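You operate a simulated robot arm through the tools that you are given. There is no shell and no other tool.

You are at the controls of a simulated robot arm. One attempt, no reset.

Task
Put things in order on the low bench. At the end: the silver tin (marked "WAX") from the low bench stands where the cream fibre packet (marked "PLANT") stood; the cream fibre packet from the low bench stands where the silver square tin scoop stood; the silver square tin scoop stands where the clear stacked cups stood; the clear stacked cups is on the grey taped carton; whatever was shut is shut again. Leave all else as you found it, and nothing knocked over. Set down upright: stacked cups.

It is judged by the outcome, as a careful person would: the job done as asked, and still so three seconds after it is handed in. It fails if anything else is knocked over, pushed out of place, dropped, spilled or broken.

Robot
A 6-joint arm with a two-finger parallel gripper, fixed in place. Base frame: the origin is on the floor under the middle of its stand, x ahead of it, y to its left, z up; the work surface is at about z = 0.6. Lengths are in m, angles in rad, forces in N, time in s.
With the tool pointing down near the work surface it reaches from about 0.16 to 0.64 m from the base axis. Its first joint turns from -1.152 to 1.152 rad. Payload 2.9 kg.
The TCP is the grasp point between the finger pads, 0.03 m short of the fingertips. In the tool frame z runs along the fingers and y along their closing line. Largest opening 0.11 m; finger width 0.02, thickness 0.01; the body of the gripper, 0.048 by 0.112 m, starts 0.055 m behind the TCP.
Orientation is that of the tool frame in the base frame, as a unit quaternion [x, y, z, w]. With the fingers straight down and closing along the base's y, the tool's x points along the base's -x, its y along +y and its z along -z.

Tools
- The arm moves only by the tool step_arm. Its argument "motion" is a list of rows, each a list of 7 numbers: the shift along the tool's x, y, z in m, then the turn, a rotation vector about the tool's x, y, z in rad, then the closure, from 0 (fully open) to 1 (shut). In form: [[x, y, z, wx, wy, wz, gripper], ...]. A call has 1 to 20 rows; each row is the pose to reach, as a shift and turn from the pose commanded when the call began, along the tool's axes at that moment. A row lasts 0.2 s, in which the tool goes at most 0.05 m and 0.15 rad; a call with a longer step from one row to the next is refused whole, and so is a gripper value outside its range. A pose out of reach is approached as far as the arm can. The call stops where the force on the tool passes 40 N (or 10 N more than at its start, if that is more) or the arm is blocked; 0.2 s more then pass. Each finger travels about 0.108 m/s and halts on what it meets, pressing with about 32 N; the grip force reading is that of the motor and also rises with nothing between the fingers. The clock runs only during rows and for 0.2 s after the last one: add rows that repeat a pose to give the fingers time. It gives the time, the measured TCP pose, the force on the tool (base axes), the opening and the grip force at its end, in the units of the frame above (readings bear some noise), with the torque about the TCP (base axes, N m) and any sound that the robot's microphone picked up.
- Cameras (640 x 400 px; columns grow to the right, rows downward): "scene" is fixed at [0.0654, 0.4361, 1.3653]; the picture's right is [-0.82, -0.58, 0.00], its down [-0.43, 0.61, -0.67] and it looks along [0.39, -0.55, -0.74] (base axes); focal length 273 px, centre (320, 200). "wrist" rides on the gripper at [0.072, 0.017, -0.103] in the tool frame; the picture's right is [-0.23, 0.97, 0.00], its down [-0.76, -0.18, -0.62] and it looks along [-0.61, -0.14, 0.78] (tool axes); focal length 222 px, centre (320, 200). There is no depth. A picture from a camera that has moved, and an enlarged one, comes with that camera's place and axes in the base frame and with its lens.
- capture(camera): a new picture of that camera. No time passes.
- inspect(camera, box): a new picture of the part [left, top, right, bottom] of that camera's present view, enlarged. No time passes.
- close_job(): hands the job in; it is judged then, once.

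Nothing tells you positions but the pictures and the camera data. Unless the task says otherwise, let go and move clear before handing in.

The tools are called by a JSON object that holds its "fn" and its "kwargs". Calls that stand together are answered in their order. step_arm: Moves the arm, as the interface text tells. Its arguments: {"type":"object","properties":{"motion":{"type":"array"}},"required":["motion"]} The other tools are called the same way: capture (camera) takes a picture; inspect (camera, box) takes an enlarged picture of a part of a camera's view; close_job () hands the job in.

At the start:

```text
clock: 0.0
tool_pos: [0.4446, -0.1952, 1.015]
tcp_rot: [0.0, 1.0, -0.001, 0.0]
ft_force: [0.7, -1.0, -0.1]
torque: [0.02, 0.01, 0.01]
grip_width: 0.1101
grasp_force: 0.0
```

scene: 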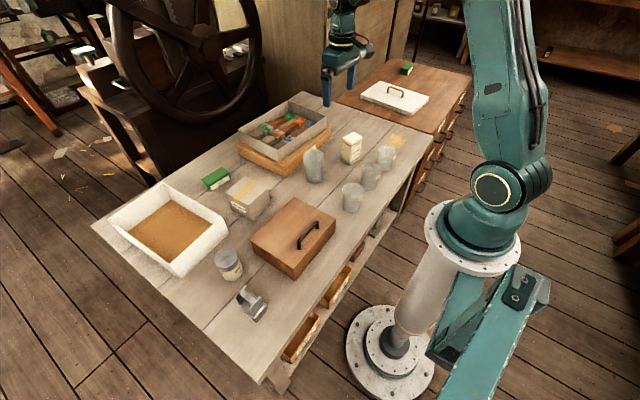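
wrist: 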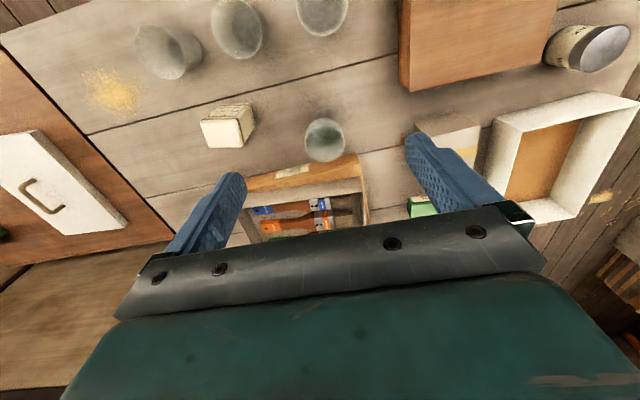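

I see a low bench with a carton, a tin, a wooden box with handle, a packet, several cups/jars and a scoop. I'll look closer at each before moving.

{"fn": "inspect", "kwargs": {"camera": "scene", "box": [280, 110, 440, 220]}}

{"fn": "inspect", "kwargs": {"camera": "scene", "box": [180, 160, 340, 270]}}

{"fn": "inspect", "kwargs": {"camera": "scene", "box": [200, 230, 360, 340]}}

{"fn": "inspect", "kwargs": {"camera": "scene", "box": [220, 80, 360, 180]}}

{"fn": "inspect", "kwargs": {"camera": "wrist", "box": [120, 0, 400, 180]}}

{"fn": "inspect", "kwargs": {"camera": "scene", "box": [340, 40, 480, 140]}}

```text
3.64 times, centred on (360, 165) of scene
camera zoom: at [0.0654, 0.4361, 1.3653], right [-0.82, -0.58, 0.0], down [-0.43, 0.61, -0.67], along [0.39, -0.55, -0.74], focal length 994 px, centre (174, 327)
```

zoom: 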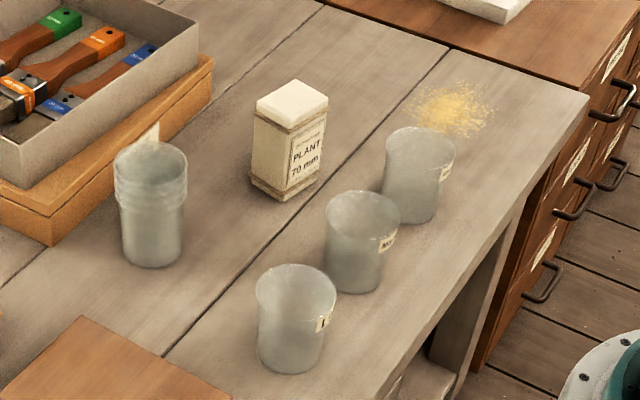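

```text
3.64 times, centred on (260, 215) of scene
camera zoom: at [0.0654, 0.4361, 1.3653], right [-0.82, -0.58, 0.0], down [-0.43, 0.61, -0.67], along [0.39, -0.55, -0.74], focal length 994 px, centre (538, 146)
```

zoom: 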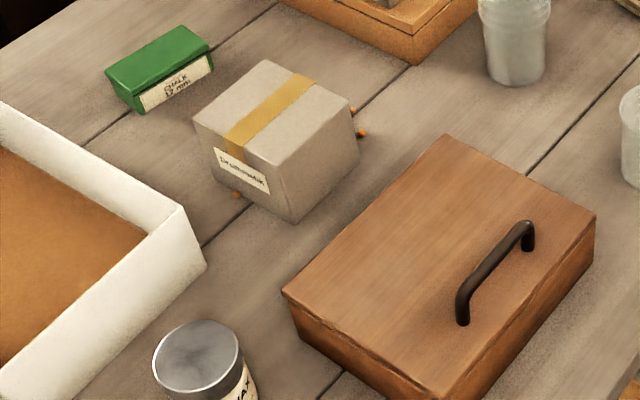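

```text
3.64 times, centred on (280, 285) of scene
camera zoom: at [0.0654, 0.4361, 1.3653], right [-0.82, -0.58, 0.0], down [-0.43, 0.61, -0.67], along [0.39, -0.55, -0.74], focal length 994 px, centre (466, -109)
```

zoom: 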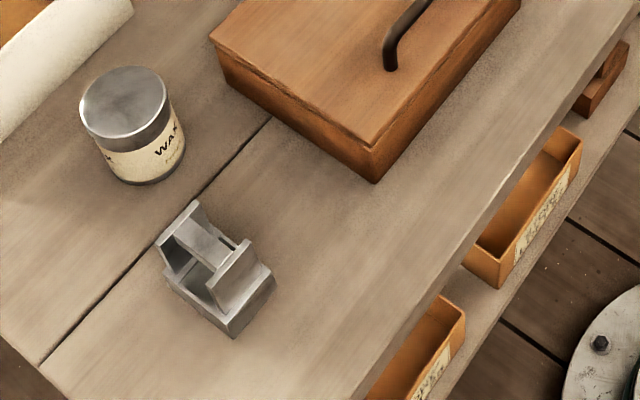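

```text
4.00 times, centred on (290, 130) of scene
camera zoom: at [0.0654, 0.4361, 1.3653], right [-0.82, -0.58, 0.0], down [-0.43, 0.61, -0.67], along [0.39, -0.55, -0.74], focal length 1093 px, centre (440, 480)
```

zoom: 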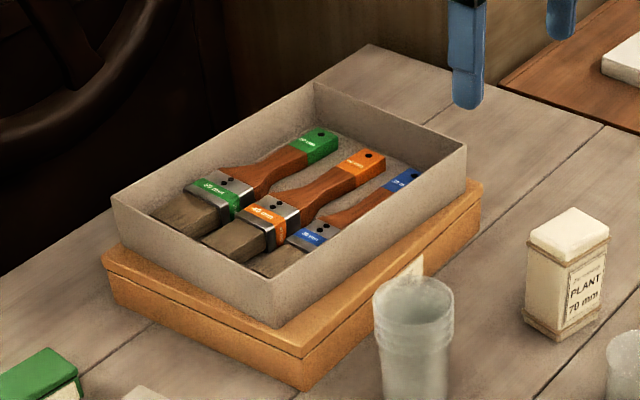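

```text
2.22 times, centred on (260, 90) of wrist
camera zoom: at [0.3719, -0.1771, 1.1188], right [0.23, 0.97, 0.0], down [0.76, -0.18, 0.62], along [0.61, -0.14, -0.78], focal length 494 px, centre (453, 444)
```

zoom: 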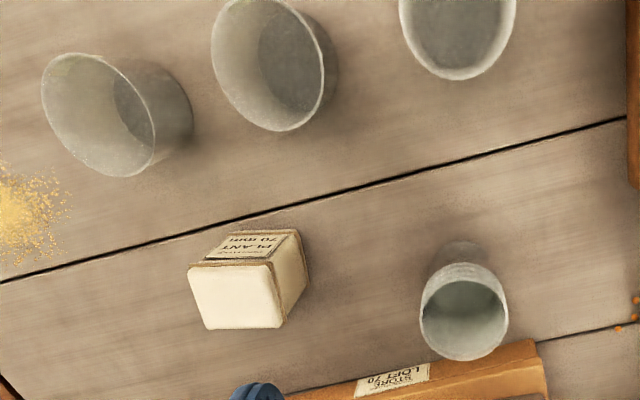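

```text
4.00 times, centred on (410, 90) of scene
camera zoom: at [0.0654, 0.4361, 1.3653], right [-0.82, -0.58, 0.0], down [-0.43, 0.61, -0.67], along [0.39, -0.55, -0.74], focal length 1093 px, centre (-40, 640)
```

zoom: 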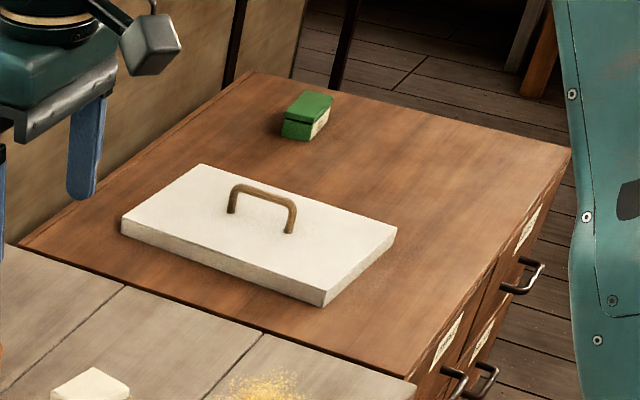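

The stacked cups look to be near (0.54, -0.21), the packet near (0.50, -0.41), the WAX tin near (0.51, 0.27), the scoop near (0.40, 0.30) and the carton near (0.65, 0.04). I'll swing the wrist camera over the left side to measure those better.

{"fn": "step_arm", "kwargs": {"motion": [[0.0121, 0.0413, 0.0096, 0, 0, 0, 0], [0.0241, 0.0825, 0.0192, 0, 0, 0, 0], [0.0362, 0.1238, 0.0288, 0, 0, 0, 0], [0.0482, 0.165, 0.0383, 0, 0, 0, 0], [0.0603, 0.2063, 0.0479, 0, 0, 0, 0], [0.0723, 0.2475, 0.0575, 0, 0, 0, 0], [0.0844, 0.2888, 0.0671, 0, 0, 0, 0], [0.0964, 0.33, 0.0767, 0, 0, 0, 0], [0.1085, 0.3713, 0.0863, 0, 0, 0, 0], [0.1205, 0.4125, 0.0958, 0, 0, 0, 0], [0.1326, 0.4538, 0.1054, 0, 0, 0, 0], [0.1446, 0.495, 0.115, 0, 0, 0, 0]]}}

```text
clock: 2.6
tool_pos: [0.2965, 0.3006, 0.8998]
tcp_rot: [0.001, 1.0, 0.0, 0.0]
ft_force: [-0.6, 0.0, 0.4]
torque: [-0.03, -0.02, -0.01]
grip_width: 0.1101
grasp_force: 0.1
```

The arm should now be over the left side at z = 0.90. I'll look through both cameras.

{"fn": "capture", "kwargs": {"camera": "wrist"}}

{"fn": "inspect", "kwargs": {"camera": "wrist", "box": [220, 60, 420, 200]}}

{"fn": "capture", "kwargs": {"camera": "scene"}}

```text
taken
camera wrist: at [0.2253, 0.3181, 1.0038], right [0.23, 0.97, 0.0], down [0.76, -0.18, 0.62], along [0.61, -0.14, -0.78], focal length 222 px, centre (320, 200)
```

wrist: 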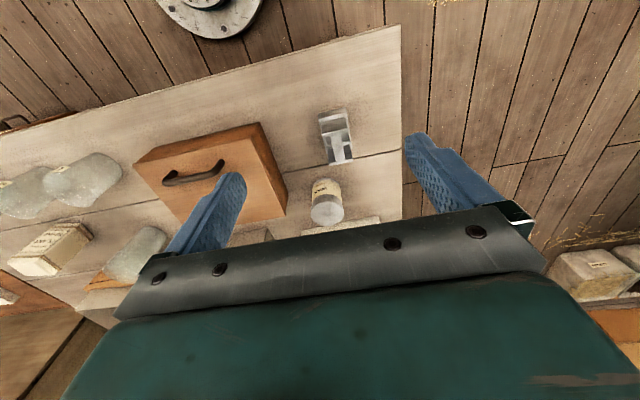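

```text
2.86 times, centred on (320, 130) of wrist
camera zoom: at [0.2253, 0.3181, 1.0038], right [0.23, 0.97, 0.0], down [0.76, -0.18, 0.62], along [0.61, -0.14, -0.78], focal length 635 px, centre (320, 400)
```

zoom: 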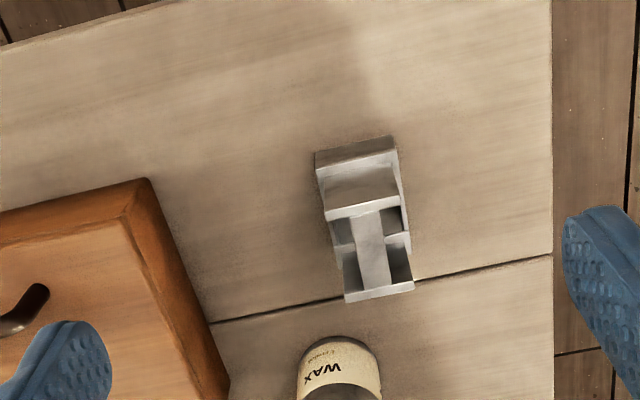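

```text
taken
```

scene: 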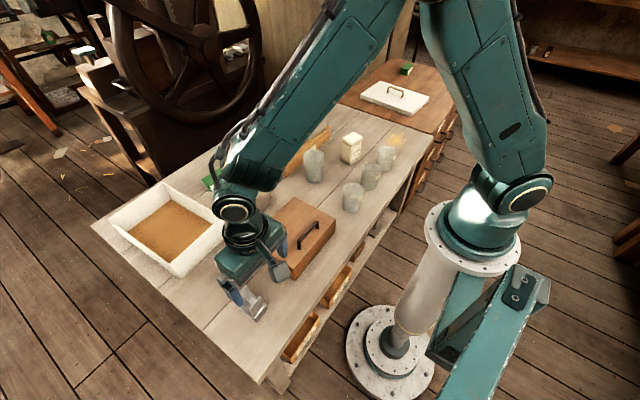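

The scoop is an odd shape, so I'll zoom right in on it and the tin before choosing a grip.

{"fn": "inspect", "kwargs": {"camera": "wrist", "box": [300, 95, 370, 175]}}

{"fn": "inspect", "kwargs": {"camera": "scene", "box": [225, 275, 285, 330]}}

{"fn": "inspect", "kwargs": {"camera": "wrist", "box": [280, 160, 380, 240]}}

```text
5.00 times, centred on (335, 135) of wrist
camera zoom: at [0.2253, 0.3181, 1.0038], right [0.23, 0.97, 0.0], down [0.76, -0.18, 0.62], along [0.61, -0.14, -0.78], focal length 1111 px, centre (245, 525)
```

zoom: 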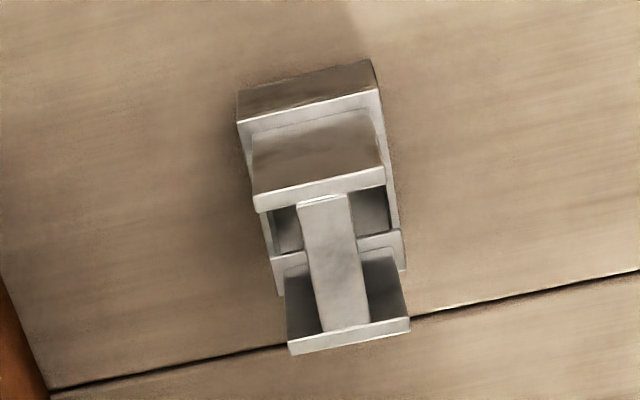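

```text
7.27 times, centred on (255, 302) of scene
camera zoom: at [0.0654, 0.4361, 1.3653], right [-0.82, -0.58, 0.0], down [-0.43, 0.61, -0.67], along [0.39, -0.55, -0.74], focal length 1988 px, centre (793, -546)
```

zoom: 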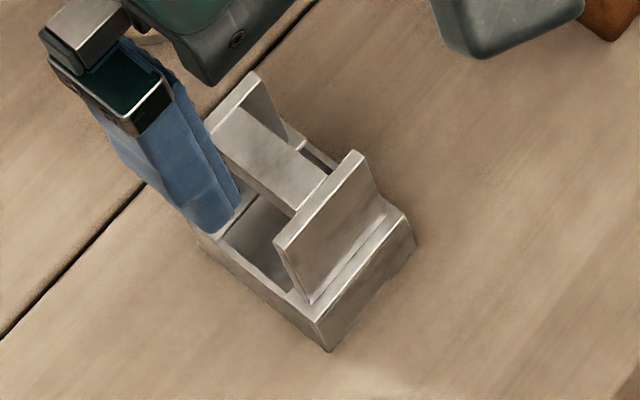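

```text
5.00 times, centred on (330, 200) of wrist
camera zoom: at [0.2253, 0.3181, 1.0038], right [0.23, 0.97, 0.0], down [0.76, -0.18, 0.62], along [0.61, -0.14, -0.78], focal length 1111 px, centre (270, 200)
```

zoom: 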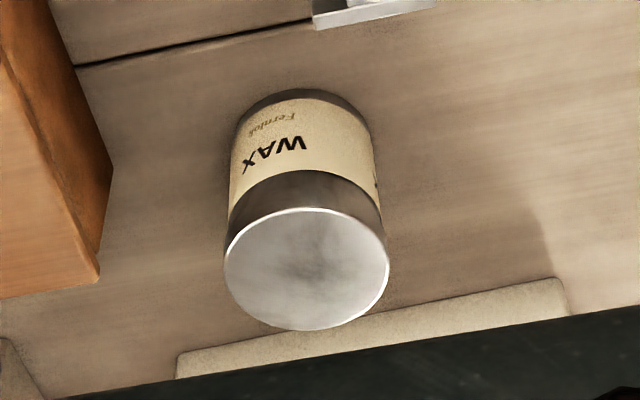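

The scoop is a small tray about 0.065 by 0.048 m, with two end plates and a handle bar along x, centred near (0.38, 0.31). The WAX tin is near (0.514, 0.267). Next I'll look at the carton from closer.

{"fn": "step_arm", "kwargs": {"motion": [[-0.0315, -0.0278, -0.0056, 0, 0, 0, 0], [-0.063, -0.0557, -0.0111, 0, 0, 0, 0], [-0.0945, -0.0835, -0.0167, 0, 0, 0, 0], [-0.126, -0.1114, -0.0222, 0, 0, 0, 0], [-0.1575, -0.1392, -0.0278, 0, 0, 0, 0], [-0.189, -0.1671, -0.0333, 0, 0, 0, 0], [-0.2205, -0.1949, -0.0389, 0, 0, 0, 0], [-0.252, -0.2228, -0.0444, 0, 0, 0, 0], [-0.28, -0.25, -0.05, 0, 0, 0, 0], [-0.28, -0.25, -0.05, 0, 0, 0, 0]]}}

{"fn": "capture", "kwargs": {"camera": "wrist"}}

{"fn": "capture", "kwargs": {"camera": "scene"}}

```text
clock: 4.8
tool_pos: [0.5791, 0.049, 0.9511]
tcp_rot: [0.0, 1.0, 0.0, 0.0]
ft_force: [-0.6, -0.2, -0.2]
torque: [-0.02, 0.01, -0.03]
grip_width: 0.1101
grasp_force: 0.0
```

```text
taken
camera wrist: at [0.5079, 0.0673, 1.0547], right [0.23, 0.97, 0.0], down [0.76, -0.18, 0.62], along [0.61, -0.14, -0.78], focal length 222 px, centre (320, 200)
```

wrist: 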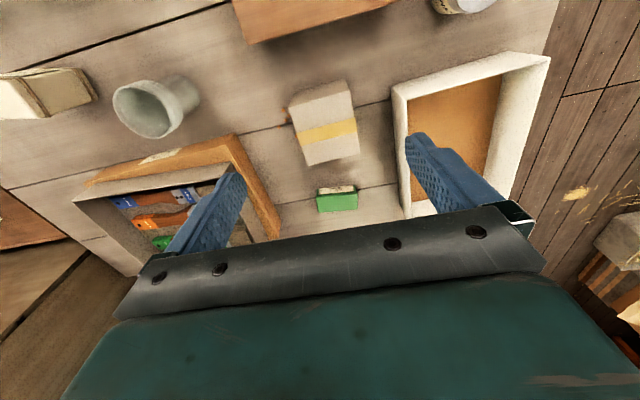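

```text
taken
```

scene: 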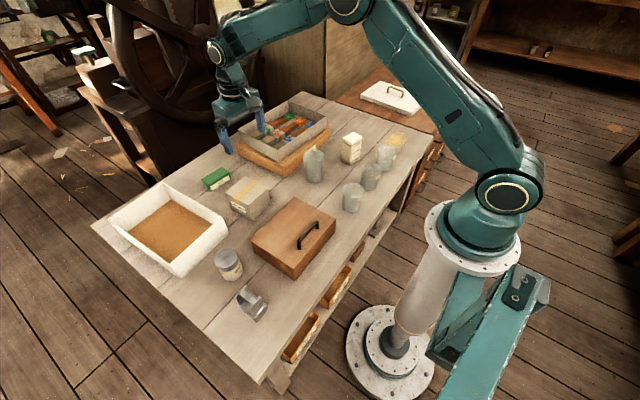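

The carton and the stacked cups both show in this wrist view. I'll enlarge them to measure.

{"fn": "inspect", "kwargs": {"camera": "wrist", "box": [270, 60, 390, 180]}}

{"fn": "inspect", "kwargs": {"camera": "wrist", "box": [90, 50, 250, 170]}}

{"fn": "inspect", "kwargs": {"camera": "scene", "box": [210, 160, 290, 230]}}

{"fn": "inspect", "kwargs": {"camera": "scene", "box": [290, 120, 380, 200]}}

```text
3.33 times, centred on (330, 120) of wrist
camera zoom: at [0.5079, 0.0673, 1.0547], right [0.23, 0.97, 0.0], down [0.76, -0.18, 0.62], along [0.61, -0.14, -0.78], focal length 740 px, centre (287, 467)
```

zoom: 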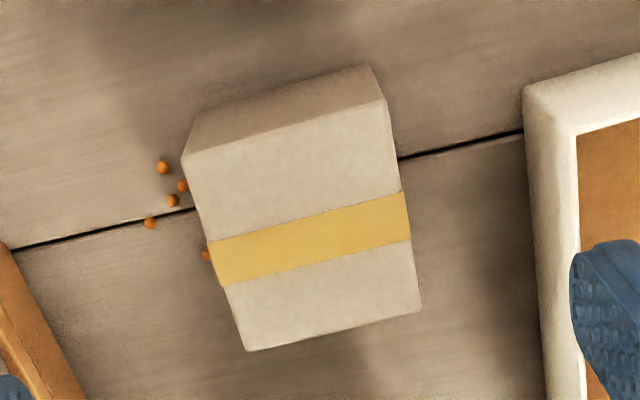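

```text
3.33 times, centred on (170, 110) of wrist
camera zoom: at [0.5079, 0.0673, 1.0547], right [0.23, 0.97, 0.0], down [0.76, -0.18, 0.62], along [0.61, -0.14, -0.78], focal length 740 px, centre (820, 500)
```

zoom: 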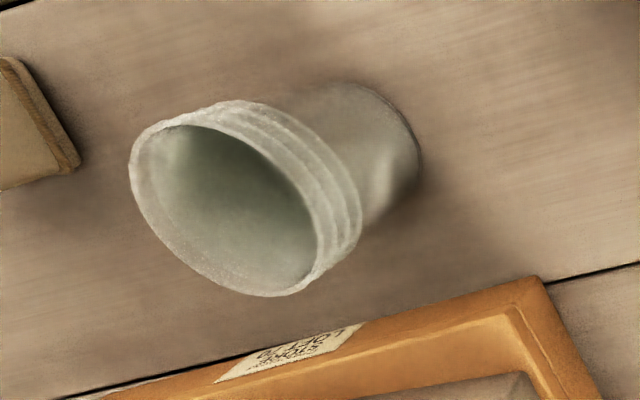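

```text
5.71 times, centred on (250, 195) of scene
camera zoom: at [0.0654, 0.4361, 1.3653], right [-0.82, -0.58, 0.0], down [-0.43, 0.61, -0.67], along [0.39, -0.55, -0.74], focal length 1562 px, centre (720, 229)
```

zoom: 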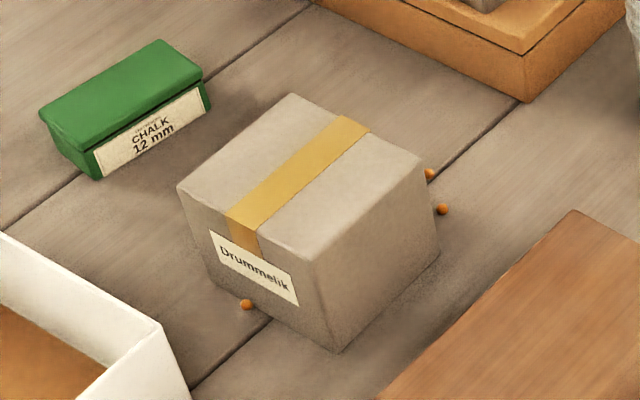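

```text
5.00 times, centred on (335, 160) of scene
camera zoom: at [0.0654, 0.4361, 1.3653], right [-0.82, -0.58, 0.0], down [-0.43, 0.61, -0.67], along [0.39, -0.55, -0.74], focal length 1366 px, centre (245, 400)
```

zoom: 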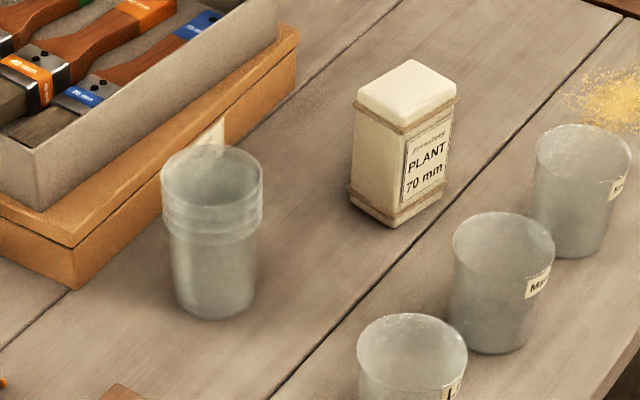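

The carton top is about 0.11 by 0.10 m, centred near (0.656, 0.044) at z ≈ 0.677. The stacked cups are near (0.551, -0.211), with the rim at z ≈ 0.72. That carton is near the edge of reach, so I'll test the reach over it with the empty gripper first.

{"fn": "step_arm", "kwargs": {"motion": [[-0.0195, -0.0015, 0.035, 0, 0, 0, 0], [-0.039, -0.003, 0.07, 0, 0, 0, 0], [-0.058, -0.0045, 0.105, 0, 0, 0, 0], [-0.0765, -0.006, 0.14, 0, 0, 0, 0], [-0.0765, -0.006, 0.175, 0, 0, 0, 0], [-0.0765, -0.006, 0.175, 0, 0, 0, 0]]}}

```text
clock: 6.2
tool_pos: [0.6558, 0.0436, 0.775]
tcp_rot: [0.0, 1.0, 0.0, 0.0]
ft_force: [-0.1, 0.5, -0.2]
torque: [0.01, 0.02, -0.01]
grip_width: 0.1099
grasp_force: 0.1
```

The arm reaches there with the tool straight down. I'll check the alignment with the carton in the scene view.

{"fn": "inspect", "kwargs": {"camera": "scene", "box": [200, 120, 300, 230]}}

{"fn": "capture", "kwargs": {"camera": "wrist"}}

```text
3.64 times, centred on (250, 175) of scene
camera zoom: at [0.0654, 0.4361, 1.3653], right [-0.82, -0.58, 0.0], down [-0.43, 0.61, -0.67], along [0.39, -0.55, -0.74], focal length 994 px, centre (574, 291)
```

zoom: 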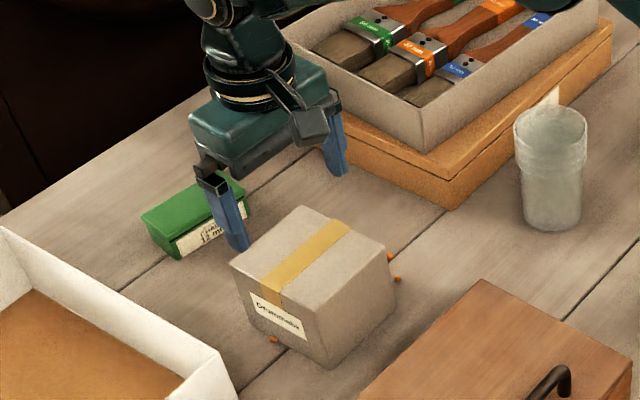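

```text
taken
camera wrist: at [0.5831, 0.0613, 0.8784], right [0.23, 0.97, 0.0], down [0.76, -0.18, 0.62], along [0.61, -0.14, -0.78], focal length 222 px, centre (320, 200)
```

wrist: 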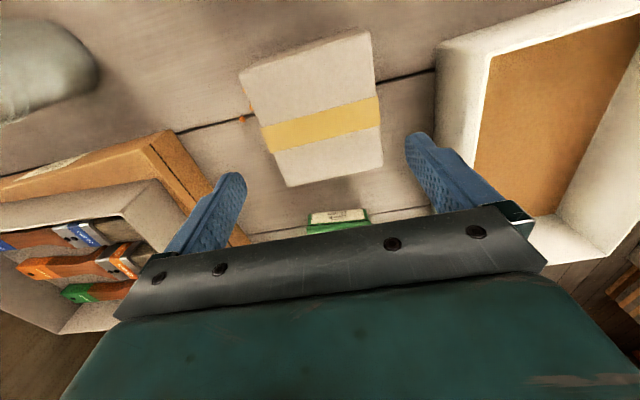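

Reach and carton position check out from both views. Next I'll rise and go above the stacked cups.

{"fn": "step_arm", "kwargs": {"motion": [[0, 0, -0.045, 0, 0, 0, 0], [0, 0, -0.09, 0, 0, 0, 0], [0.0152, -0.0364, -0.09, 0, 0, 0, 0], [0.0304, -0.0727, -0.09, 0, 0, 0, 0], [0.0456, -0.1091, -0.09, 0, 0, 0, 0], [0.0609, -0.1455, -0.09, 0, 0, 0, 0], [0.0761, -0.1819, -0.09, 0, 0, 0, 0], [0.0913, -0.2182, -0.09, 0, 0, 0, 0], [0.1065, -0.2546, -0.09, 0, 0, 0, 0], [0.1065, -0.2546, -0.06, 0, 0, 0, 0], [0.1065, -0.2546, -0.06, 0, 0, 0, 0]]}}

{"fn": "capture", "kwargs": {"camera": "wrist"}}

{"fn": "inspect", "kwargs": {"camera": "scene", "box": [270, 60, 390, 200]}}

```text
clock: 8.6
tool_pos: [0.5497, -0.2115, 0.8337]
tcp_rot: [0.0, 1.0, 0.0, 0.0]
ft_force: [-0.5, -1.2, 0.4]
torque: [0.01, -0.01, -0.01]
grip_width: 0.1102
grasp_force: 0.1
```

```text
taken
camera wrist: at [0.4775, -0.193, 0.9384], right [0.23, 0.97, 0.0], down [0.76, -0.18, 0.62], along [0.61, -0.14, -0.78], focal length 222 px, centre (320, 200)
```

wrist: 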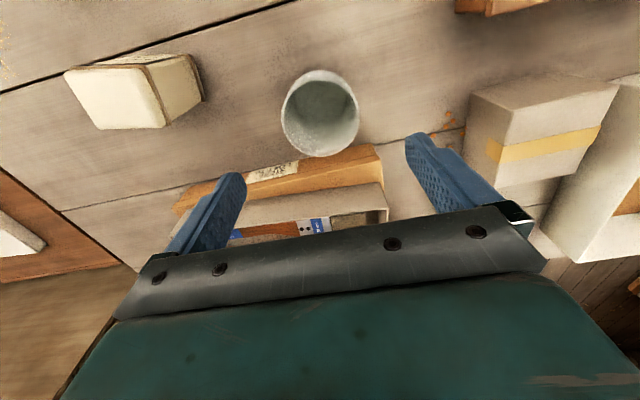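

```text
2.86 times, centred on (330, 130) of scene
camera zoom: at [0.0654, 0.4361, 1.3653], right [-0.82, -0.58, 0.0], down [-0.43, 0.61, -0.67], along [0.39, -0.55, -0.74], focal length 781 px, centre (291, 400)
```

zoom: 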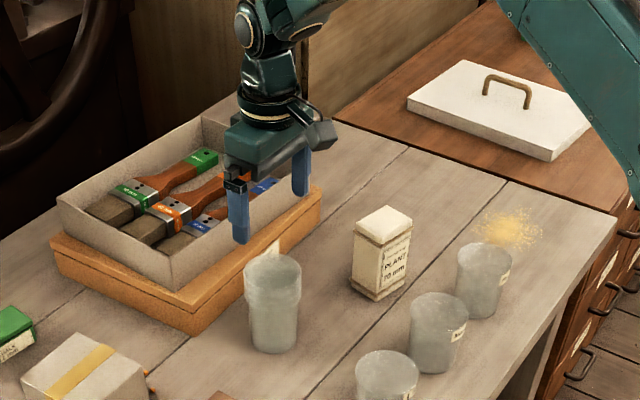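

The cups sit almost straight below the gripper. I'll enlarge the wrist view for a precise centre for the cups and the packet.

{"fn": "inspect", "kwargs": {"camera": "wrist", "box": [250, 50, 390, 170]}}

{"fn": "inspect", "kwargs": {"camera": "wrist", "box": [50, 40, 220, 150]}}

```text
3.33 times, centred on (320, 110) of wrist
camera zoom: at [0.4775, -0.193, 0.9384], right [0.23, 0.97, 0.0], down [0.76, -0.18, 0.62], along [0.61, -0.14, -0.78], focal length 740 px, centre (320, 500)
```

zoom: 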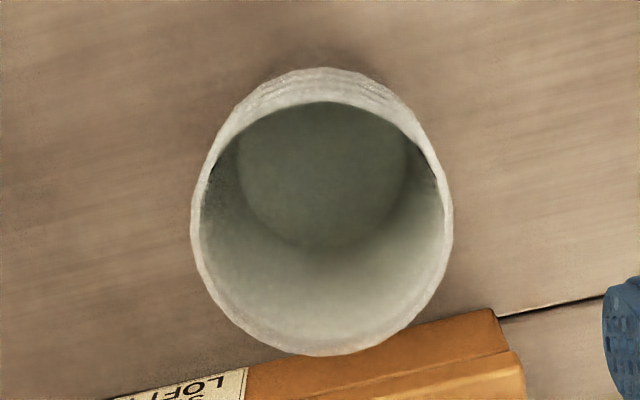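

```text
3.64 times, centred on (135, 95) of wrist
camera zoom: at [0.4775, -0.193, 0.9384], right [0.23, 0.97, 0.0], down [0.76, -0.18, 0.62], along [0.61, -0.14, -0.78], focal length 808 px, centre (993, 582)
```

zoom: 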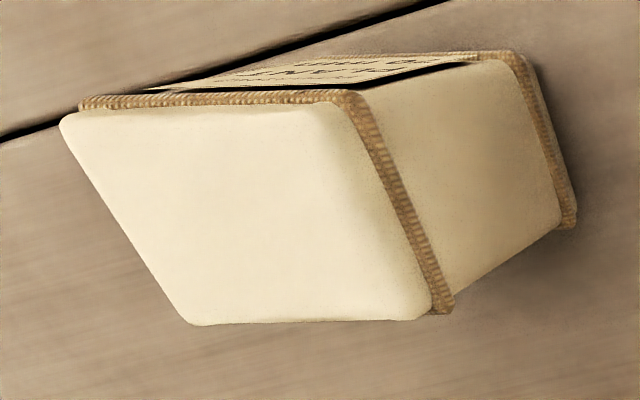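

The cups' centre is about (0.552, -0.210) with a rim radius of 0.038. The packet is at about (0.492, -0.405), turned about -13°, with its top at z ≈ 0.70. I'll lower the open gripper around the cups and check before closing.

{"fn": "step_arm", "kwargs": {"motion": [[-0.002, 0.0005, 0.03, 0, 0, 0, 0], [-0.002, 0.0005, 0.06, 0, 0, 0, 0], [-0.002, 0.0005, 0.09, 0, 0, 0, 0], [-0.002, 0.0005, 0.12, 0, 0, 0, 0], [-0.002, 0.0005, 0.14, 0, 0, 0, 0], [-0.002, 0.0005, 0.155, 0, 0, 0, 0], [-0.002, 0.0005, 0.155, 0, 0, 0, 0]]}}

{"fn": "capture", "kwargs": {"camera": "wrist"}}

{"fn": "inspect", "kwargs": {"camera": "scene", "box": [270, 100, 370, 200]}}

```text
clock: 10.2
tool_pos: [0.552, -0.209, 0.6798]
tcp_rot: [0.0, 1.0, -0.001, 0.0]
ft_force: [-0.4, -0.1, 0.1]
torque: [0.0, -0.02, -0.02]
grip_width: 0.1102
grasp_force: 0.1
```

```text
taken
camera wrist: at [0.4793, -0.192, 0.7836], right [0.23, 0.97, 0.0], down [0.76, -0.18, 0.62], along [0.61, -0.14, -0.78], focal length 222 px, centre (320, 200)
```

wrist: 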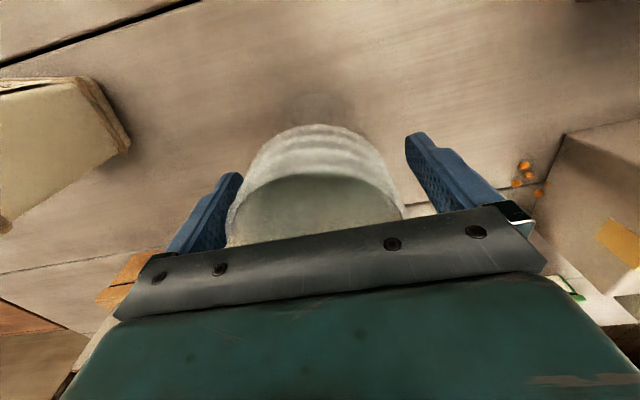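

```text
4.00 times, centred on (320, 150) of scene
camera zoom: at [0.0654, 0.4361, 1.3653], right [-0.82, -0.58, 0.0], down [-0.43, 0.61, -0.67], along [0.39, -0.55, -0.74], focal length 1093 px, centre (320, 400)
```

zoom: 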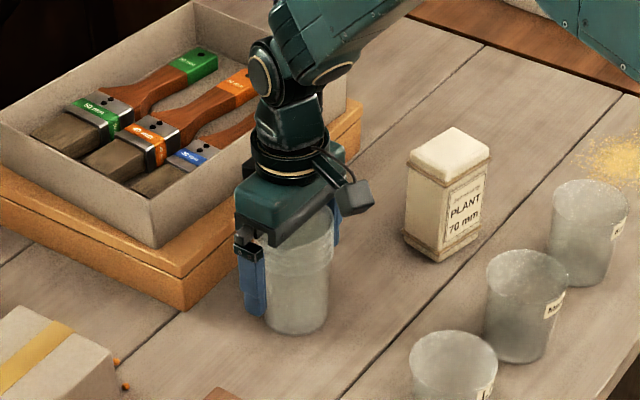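

The fingers straddle the cups evenly with clearance above the rim. I'll go 5 mm lower and close.

{"fn": "step_arm", "kwargs": {"motion": [[0, 0, 0.005, 0, 0, 0, 0], [0, 0, 0.005, 0, 0, 0, 0.5], [0, 0, 0.005, 0, 0, 0, 1], [0, 0, 0.005, 0, 0, 0, 1], [0, 0, 0.005, 0, 0, 0, 1], [0, 0, 0.005, 0, 0, 0, 1]]}}

{"fn": "capture", "kwargs": {"camera": "wrist"}}

{"fn": "inspect", "kwargs": {"camera": "scene", "box": [270, 100, 370, 200]}}

```text
clock: 11.6
tool_pos: [0.5515, -0.2098, 0.6755]
tcp_rot: [-0.001, 1.0, 0.0, 0.0]
ft_force: [0.8, -1.0, 1.4]
torque: [0.03, -0.04, 0.0]
grip_width: 0.0754
grasp_force: 32.0
```

```text
taken
camera wrist: at [0.4793, -0.1921, 0.7788], right [0.23, 0.97, 0.0], down [0.76, -0.18, 0.62], along [0.61, -0.14, -0.78], focal length 222 px, centre (320, 200)
```

wrist: 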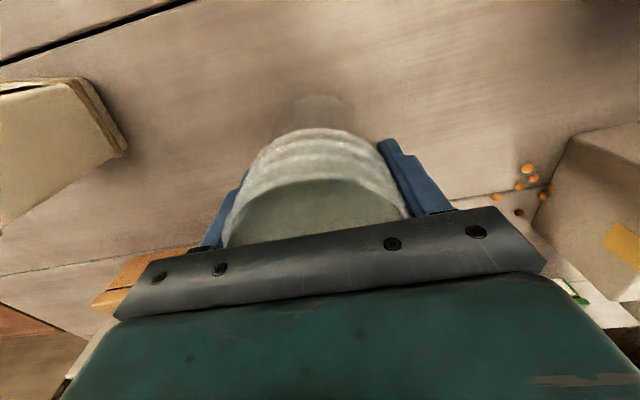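

```text
4.00 times, centred on (320, 150) of scene
camera zoom: at [0.0654, 0.4361, 1.3653], right [-0.82, -0.58, 0.0], down [-0.43, 0.61, -0.67], along [0.39, -0.55, -0.74], focal length 1093 px, centre (320, 400)
```

zoom: 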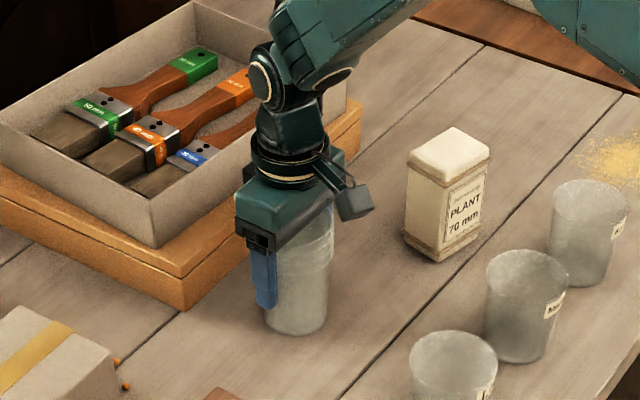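

The cups are held at 0.075 m width. I'll lift slowly first to see that they come up as one.

{"fn": "step_arm", "kwargs": {"motion": [[0, 0, -0.01, 0, 0, 0, 1], [0, 0, -0.025, 0, 0, 0, 1], [0, 0, -0.045, 0, 0, 0, 1], [0, 0, -0.075, 0, 0, 0, 1], [0, 0, -0.11, 0, 0, 0, 1], [0, 0, -0.145, 0, 0, 0, 1], [0, 0, -0.18, 0, 0, 0, 1], [0, 0, -0.21, 0, 0, 0, 1], [0, 0, -0.21, 0, 0, 0, 1]]}}

{"fn": "inspect", "kwargs": {"camera": "scene", "box": [250, 30, 390, 180]}}

{"fn": "capture", "kwargs": {"camera": "wrist"}}

```text
clock: 13.6
tool_pos: [0.5514, -0.21, 0.8853]
tcp_rot: [0.0, 1.0, 0.0, -0.001]
ft_force: [0.3, 0.4, -0.3]
torque: [0.02, 0.02, -0.02]
grip_width: 0.0751
grasp_force: 32.4
```

```text
2.67 times, centred on (320, 105) of scene
camera zoom: at [0.0654, 0.4361, 1.3653], right [-0.82, -0.58, 0.0], down [-0.43, 0.61, -0.67], along [0.39, -0.55, -0.74], focal length 729 px, centre (320, 453)
```

zoom: 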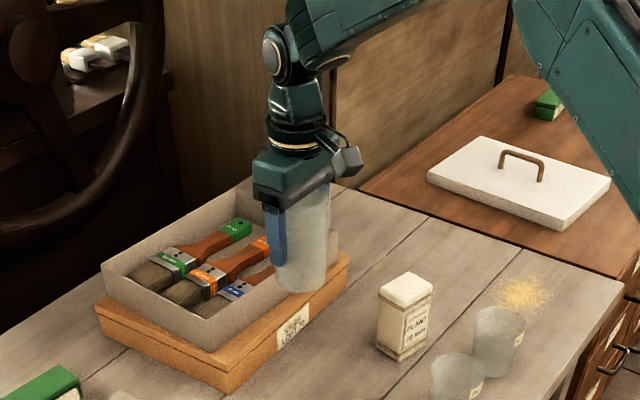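

```text
taken
camera wrist: at [0.4791, -0.1921, 0.989], right [0.23, 0.97, 0.0], down [0.76, -0.18, 0.62], along [0.61, -0.14, -0.78], focal length 222 px, centre (320, 200)
```

wrist: 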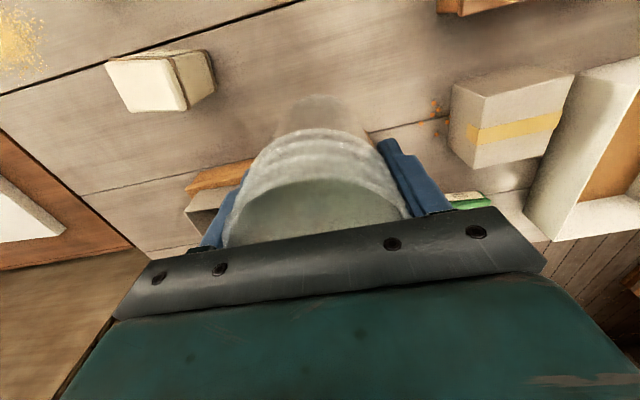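

The cups lifted cleanly. Now I'll carry them over to above the carton and stop a little above its top.

{"fn": "step_arm", "kwargs": {"motion": [[-0.0128, 0.0318, 0, 0, 0, 0, 1], [-0.0255, 0.0636, 0, 0, 0, 0, 1], [-0.0383, 0.0954, 0, 0, 0, 0, 1], [-0.051, 0.1273, 0, 0, 0, 0, 1], [-0.0638, 0.1591, 0, 0, 0, 0, 1], [-0.0765, 0.1909, 0, 0, 0, 0, 1], [-0.0893, 0.2227, 0, 0, 0, 0, 1], [-0.102, 0.2545, 0, 0, 0, 0, 1], [-0.102, 0.2545, 0, 0, 0, 0, 1], [-0.102, 0.2545, 0.03, 0, 0, 0, 1], [-0.102, 0.2545, 0.06, 0, 0, 0, 1], [-0.102, 0.2545, 0.09, 0, 0, 0, 1], [-0.102, 0.2545, 0.11, 0, 0, 0, 1], [-0.102, 0.2545, 0.12, 0, 0, 0, 1], [-0.102, 0.2545, 0.12, 0, 0, 0, 1]]}}

{"fn": "inspect", "kwargs": {"camera": "scene", "box": [190, 90, 310, 230]}}

{"fn": "capture", "kwargs": {"camera": "wrist"}}

```text
clock: 16.8
tool_pos: [0.6531, 0.0439, 0.765]
tcp_rot: [0.0, 1.0, 0.0, 0.0]
ft_force: [0.7, -0.4, 0.0]
torque: [0.03, -0.01, 0.0]
grip_width: 0.0754
grasp_force: 31.9
```

```text
2.86 times, centred on (250, 160) of scene
camera zoom: at [0.0654, 0.4361, 1.3653], right [-0.82, -0.58, 0.0], down [-0.43, 0.61, -0.67], along [0.39, -0.55, -0.74], focal length 781 px, centre (520, 314)
```

zoom: 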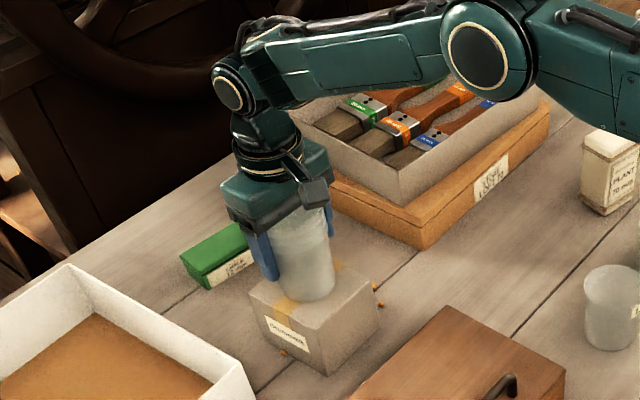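

```text
taken
camera wrist: at [0.5816, 0.0614, 0.8687], right [0.23, 0.97, 0.0], down [0.76, -0.18, 0.62], along [0.61, -0.14, -0.78], focal length 222 px, centre (320, 200)
```

wrist: 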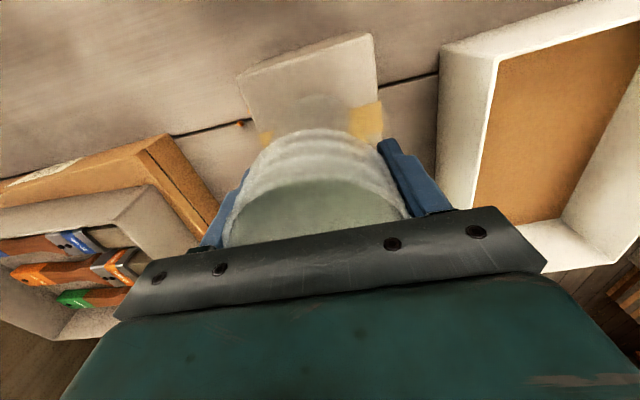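

The cups' base is centred over the carton, roughly 13 mm above it. I'll lower gently and watch the force.

{"fn": "step_arm", "kwargs": {"motion": [[0, 0, 0.004, 0, 0, 0, 1], [0, 0, 0.008, 0, 0, 0, 1], [0, 0, 0.01, 0, 0, 0, 1], [0, 0, 0.01, 0, 0, 0, 1]]}}

```text
clock: 17.8
tool_pos: [0.6538, 0.0447, 0.7583]
tcp_rot: [0.001, 1.0, 0.0, 0.004]
ft_force: [2.8, -4.1, 24.9]
torque: [0.15, -0.06, -0.05]
grip_width: 0.0745
grasp_force: 31.6
```

The cups touched the carton at about z = 0.758, so I'll ease off 3 mm to drop the pressing force before letting go.

{"fn": "step_arm", "kwargs": {"motion": [[0, 0, -0.002, 0, 0, 0, 1], [0, 0, -0.003, 0, 0, 0, 1], [0, 0, -0.003, 0, 0, 0, 1]]}}

{"fn": "inspect", "kwargs": {"camera": "scene", "box": [210, 130, 300, 220]}}

```text
clock: 18.6
tool_pos: [0.6518, 0.0449, 0.7582]
tcp_rot: [-0.001, 1.0, 0.0, 0.0]
ft_force: [3.9, -0.2, 11.0]
torque: [0.29, -0.29, -0.09]
grip_width: 0.0746
grasp_force: 31.5
```

```text
4.44 times, centred on (255, 175) of scene
camera zoom: at [0.0652, 0.4361, 1.3654], right [-0.82, -0.58, 0.0], down [-0.43, 0.61, -0.67], along [0.39, -0.55, -0.74], focal length 1215 px, centre (609, 311)
```

zoom: 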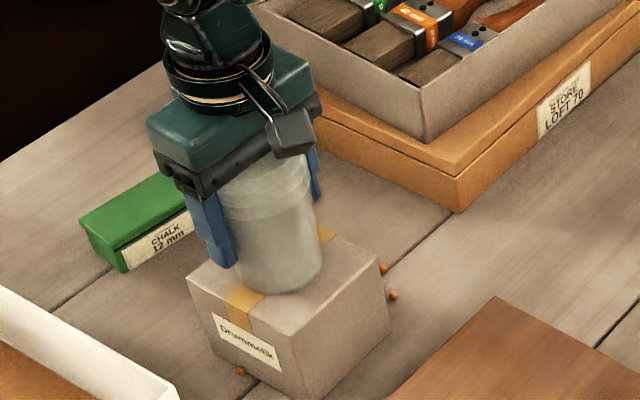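

Still 11 N of downward load, so I'll ease another millimetre and then open.

{"fn": "step_arm", "kwargs": {"motion": [[0, 0, -0.001, 0, 0, 0, 1], [0, 0, -0.0015, 0, 0, 0, 1], [0, 0, -0.0015, 0, 0, 0, 0.25], [0, 0, -0.0015, 0, 0, 0, 0.1], [0, 0, -0.0015, 0, 0, 0, 0.0], [0, 0, -0.0015, 0, 0, 0, 0.0]]}}

{"fn": "inspect", "kwargs": {"camera": "scene", "box": [210, 130, 300, 220]}}

{"fn": "capture", "kwargs": {"camera": "wrist"}}

```text
clock: 20.0
tool_pos: [0.6534, 0.0448, 0.7593]
tcp_rot: [0.0, 1.0, 0.0, 0.0]
ft_force: [0.3, 0.4, -0.2]
torque: [-0.02, -0.04, -0.02]
grip_width: 0.1102
grasp_force: 0.0
```

```text
4.44 times, centred on (255, 175) of scene
camera zoom: at [0.0654, 0.4361, 1.3653], right [-0.82, -0.58, 0.0], down [-0.43, 0.61, -0.67], along [0.39, -0.55, -0.74], focal length 1215 px, centre (609, 311)
```

zoom: 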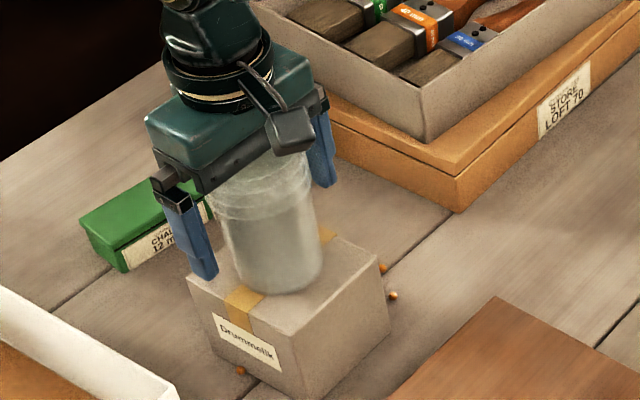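

```text
taken
camera wrist: at [0.5811, 0.0622, 0.8634], right [0.23, 0.97, 0.0], down [0.76, -0.18, 0.62], along [0.61, -0.14, -0.78], focal length 222 px, centre (320, 200)
```

wrist: 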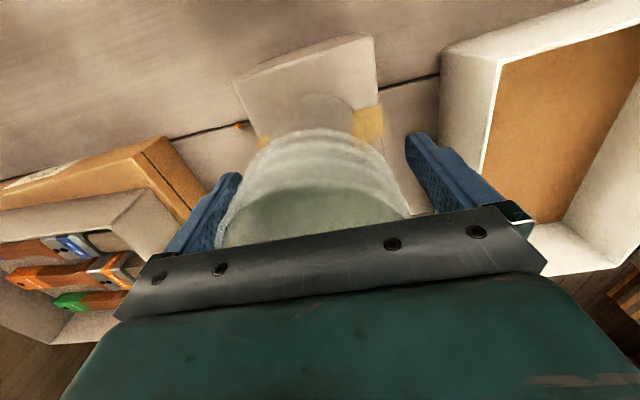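

The cups stand upright on the carton and the gripper is free. I'll rise straight up and go above the scoop.

{"fn": "step_arm", "kwargs": {"motion": [[0, 0, -0.03, 0, 0, 0, 0], [0, 0, -0.07, 0, 0, 0, 0], [0, 0, -0.11, 0, 0, 0, 0], [0, 0, -0.15, 0, 0, 0, 0], [0.0307, 0.0296, -0.15, 0, 0, 0, 0], [0.0613, 0.0591, -0.15, 0, 0, 0, 0], [0.092, 0.0887, -0.15, 0, 0, 0, 0], [0.1227, 0.1182, -0.15, 0, 0, 0, 0], [0.1533, 0.1478, -0.15, 0, 0, 0, 0], [0.184, 0.1773, -0.15, 0, 0, 0, 0], [0.2147, 0.2069, -0.15, 0, 0, 0, 0], [0.2453, 0.2364, -0.15, 0, 0, 0, 0], [0.276, 0.266, -0.15, 0, 0, 0, 0], [0.276, 0.266, -0.11, 0, 0, 0, 0], [0.276, 0.266, -0.07, 0, 0, 0, 0], [0.276, 0.266, -0.06, 0, 0, 0, 0], [0.276, 0.266, -0.06, 0, 0, 0, 0]]}}

{"fn": "capture", "kwargs": {"camera": "wrist"}}

{"fn": "inspect", "kwargs": {"camera": "wrist", "box": [270, 60, 390, 200]}}

{"fn": "capture", "kwargs": {"camera": "scene"}}

```text
clock: 23.6
tool_pos: [0.3753, 0.3108, 0.8181]
tcp_rot: [0.0, 1.0, -0.001, 0.0]
ft_force: [0.5, -0.9, 0.0]
torque: [-0.01, 0.01, 0.03]
grip_width: 0.1101
grasp_force: 0.1
```

```text
taken
camera wrist: at [0.3047, 0.329, 0.9223], right [0.23, 0.97, 0.0], down [0.76, -0.18, 0.62], along [0.61, -0.14, -0.78], focal length 222 px, centre (320, 200)
```

wrist: 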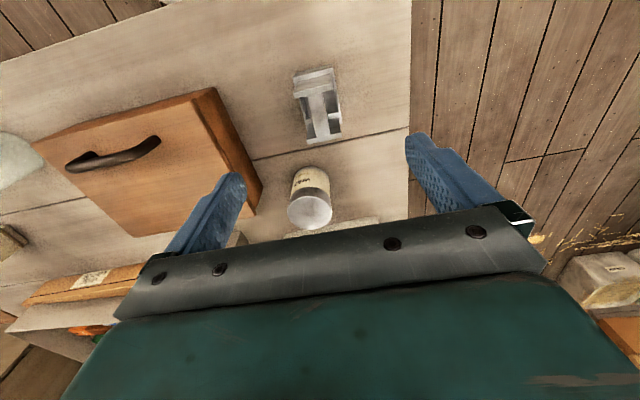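

```text
2.86 times, centred on (330, 130) of wrist
camera zoom: at [0.3047, 0.329, 0.9223], right [0.23, 0.97, 0.0], down [0.76, -0.18, 0.62], along [0.61, -0.14, -0.78], focal length 635 px, centre (291, 400)
```

zoom: 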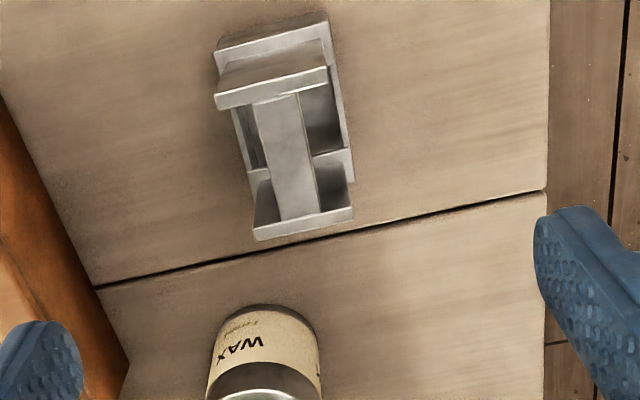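

```text
taken
```

scene: 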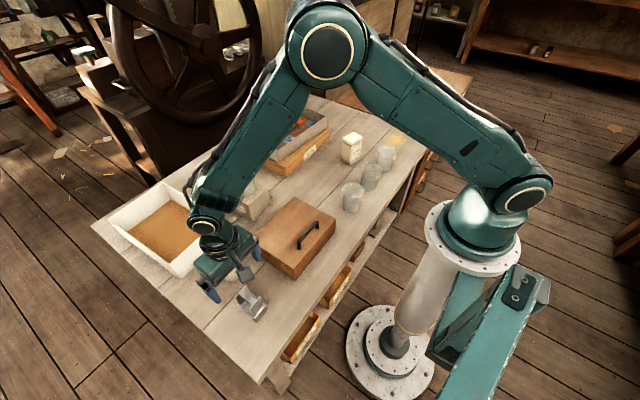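

The scoop's bar runs along x from about 0.355 to 0.400 at y ≈ 0.3107. I'll check the bar's height in the scene view.

{"fn": "inspect", "kwargs": {"camera": "scene", "box": [225, 275, 281, 331]}}

{"fn": "inspect", "kwargs": {"camera": "wrist", "box": [280, 60, 350, 150]}}

```text
7.14 times, centred on (253, 303) of scene
camera zoom: at [0.0654, 0.4361, 1.3653], right [-0.82, -0.58, 0.0], down [-0.43, 0.61, -0.67], along [0.39, -0.55, -0.74], focal length 1952 px, centre (799, -536)
```

zoom: 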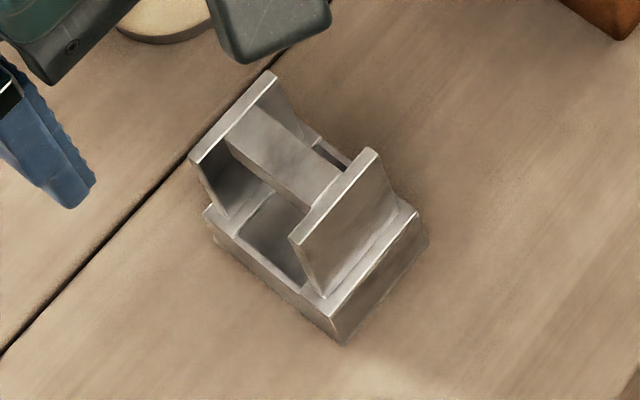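

```text
4.44 times, centred on (315, 105) of wrist
camera zoom: at [0.3047, 0.329, 0.9223], right [0.23, 0.97, 0.0], down [0.76, -0.18, 0.62], along [0.61, -0.14, -0.78], focal length 987 px, centre (342, 622)
```

zoom: 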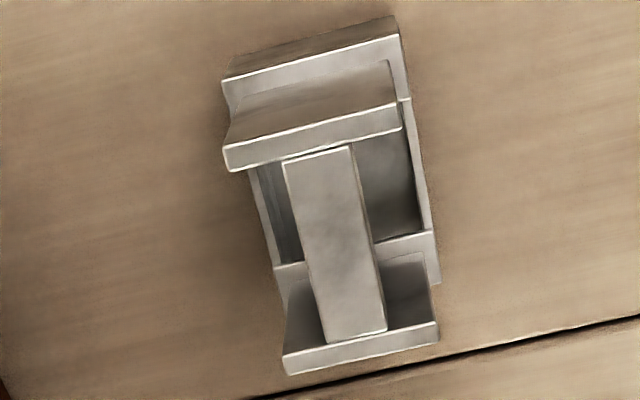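

The bar is nearly flush with the plate tops (z ≈ 0.687), and the fingers fit between the plates. I'll descend to grip the bar, with the fingertips staying above the tray rim.

{"fn": "step_arm", "kwargs": {"motion": [[-0.002, 0, 0.03, 0, 0, 0, 0], [-0.002, 0, 0.06, 0, 0, 0, 0], [-0.002, 0, 0.09, 0, 0, 0, 0], [-0.002, 0, 0.115, 0, 0, 0, 0], [-0.002, 0, 0.13, 0, 0, 0, 0], [-0.002, 0, 0.14, 0, 0, 0, 0], [-0.002, 0, 0.14, 0, 0, 0, 0]]}}

{"fn": "capture", "kwargs": {"camera": "wrist"}}

{"fn": "inspect", "kwargs": {"camera": "scene", "box": [200, 240, 300, 340]}}

```text
clock: 25.2
tool_pos: [0.3781, 0.3107, 0.6799]
tcp_rot: [0.0, 1.0, 0.0, 0.0]
ft_force: [0.2, 0.6, -0.3]
torque: [-0.03, -0.05, 0.0]
grip_width: 0.11
grasp_force: 0.1
```

```text
taken
camera wrist: at [0.3072, 0.3286, 0.7838], right [0.23, 0.97, 0.0], down [0.76, -0.18, 0.62], along [0.61, -0.14, -0.78], focal length 222 px, centre (320, 200)
```

wrist: 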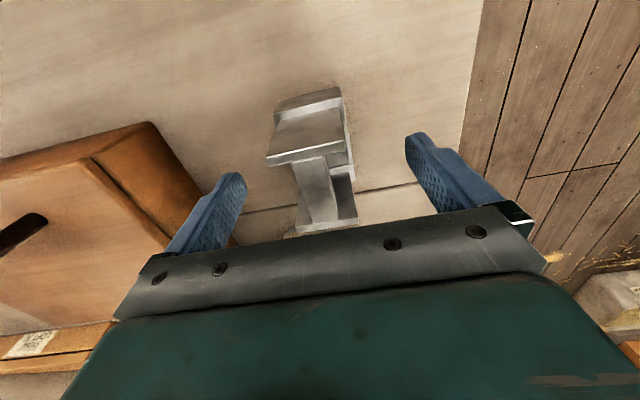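

```text
4.00 times, centred on (250, 290) of scene
camera zoom: at [0.0654, 0.4361, 1.3653], right [-0.82, -0.58, 0.0], down [-0.43, 0.61, -0.67], along [0.39, -0.55, -0.74], focal length 1093 px, centre (600, -160)
```

zoom: 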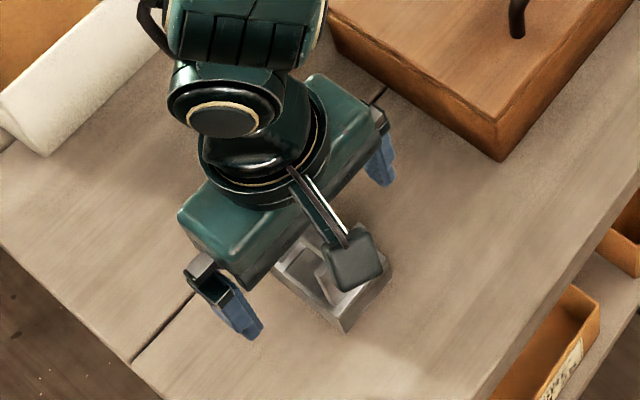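

The bar sits right between the pads, and the finger beside the wooden box is clear of it. Closing on the bar now.

{"fn": "step_arm", "kwargs": {"motion": [[0, 0, 0.003, 0, 0, 0, 0], [0, 0, 0.003, 0, 0, 0, 0.5], [0, 0, 0.003, 0, 0, 0, 1], [0, 0, 0.003, 0, 0, 0, 1], [0, 0, 0.003, 0, 0, 0, 1], [0, 0, 0.003, 0, 0, 0, 1], [0, 0, 0.003, 0, 0, 0, 1]]}}

{"fn": "capture", "kwargs": {"camera": "wrist"}}

```text
clock: 26.8
tool_pos: [0.3793, 0.3114, 0.677]
tcp_rot: [-0.001, 1.0, 0.0, 0.0]
ft_force: [0.6, -0.3, 0.6]
torque: [0.02, -0.01, 0.01]
grip_width: 0.0153
grasp_force: 32.1
```

```text
taken
camera wrist: at [0.3072, 0.3284, 0.7809], right [0.23, 0.97, 0.0], down [0.76, -0.18, 0.62], along [0.61, -0.14, -0.78], focal length 222 px, centre (320, 200)
```

wrist: 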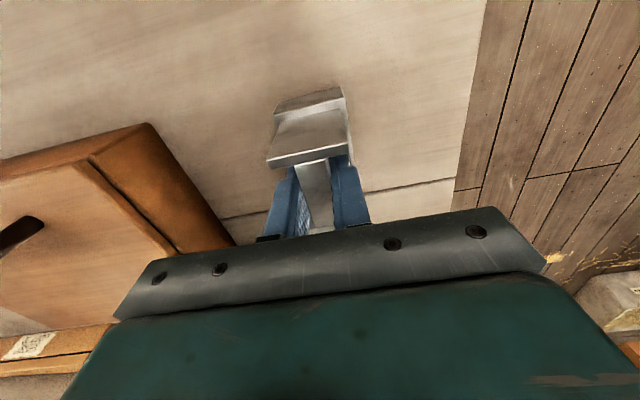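

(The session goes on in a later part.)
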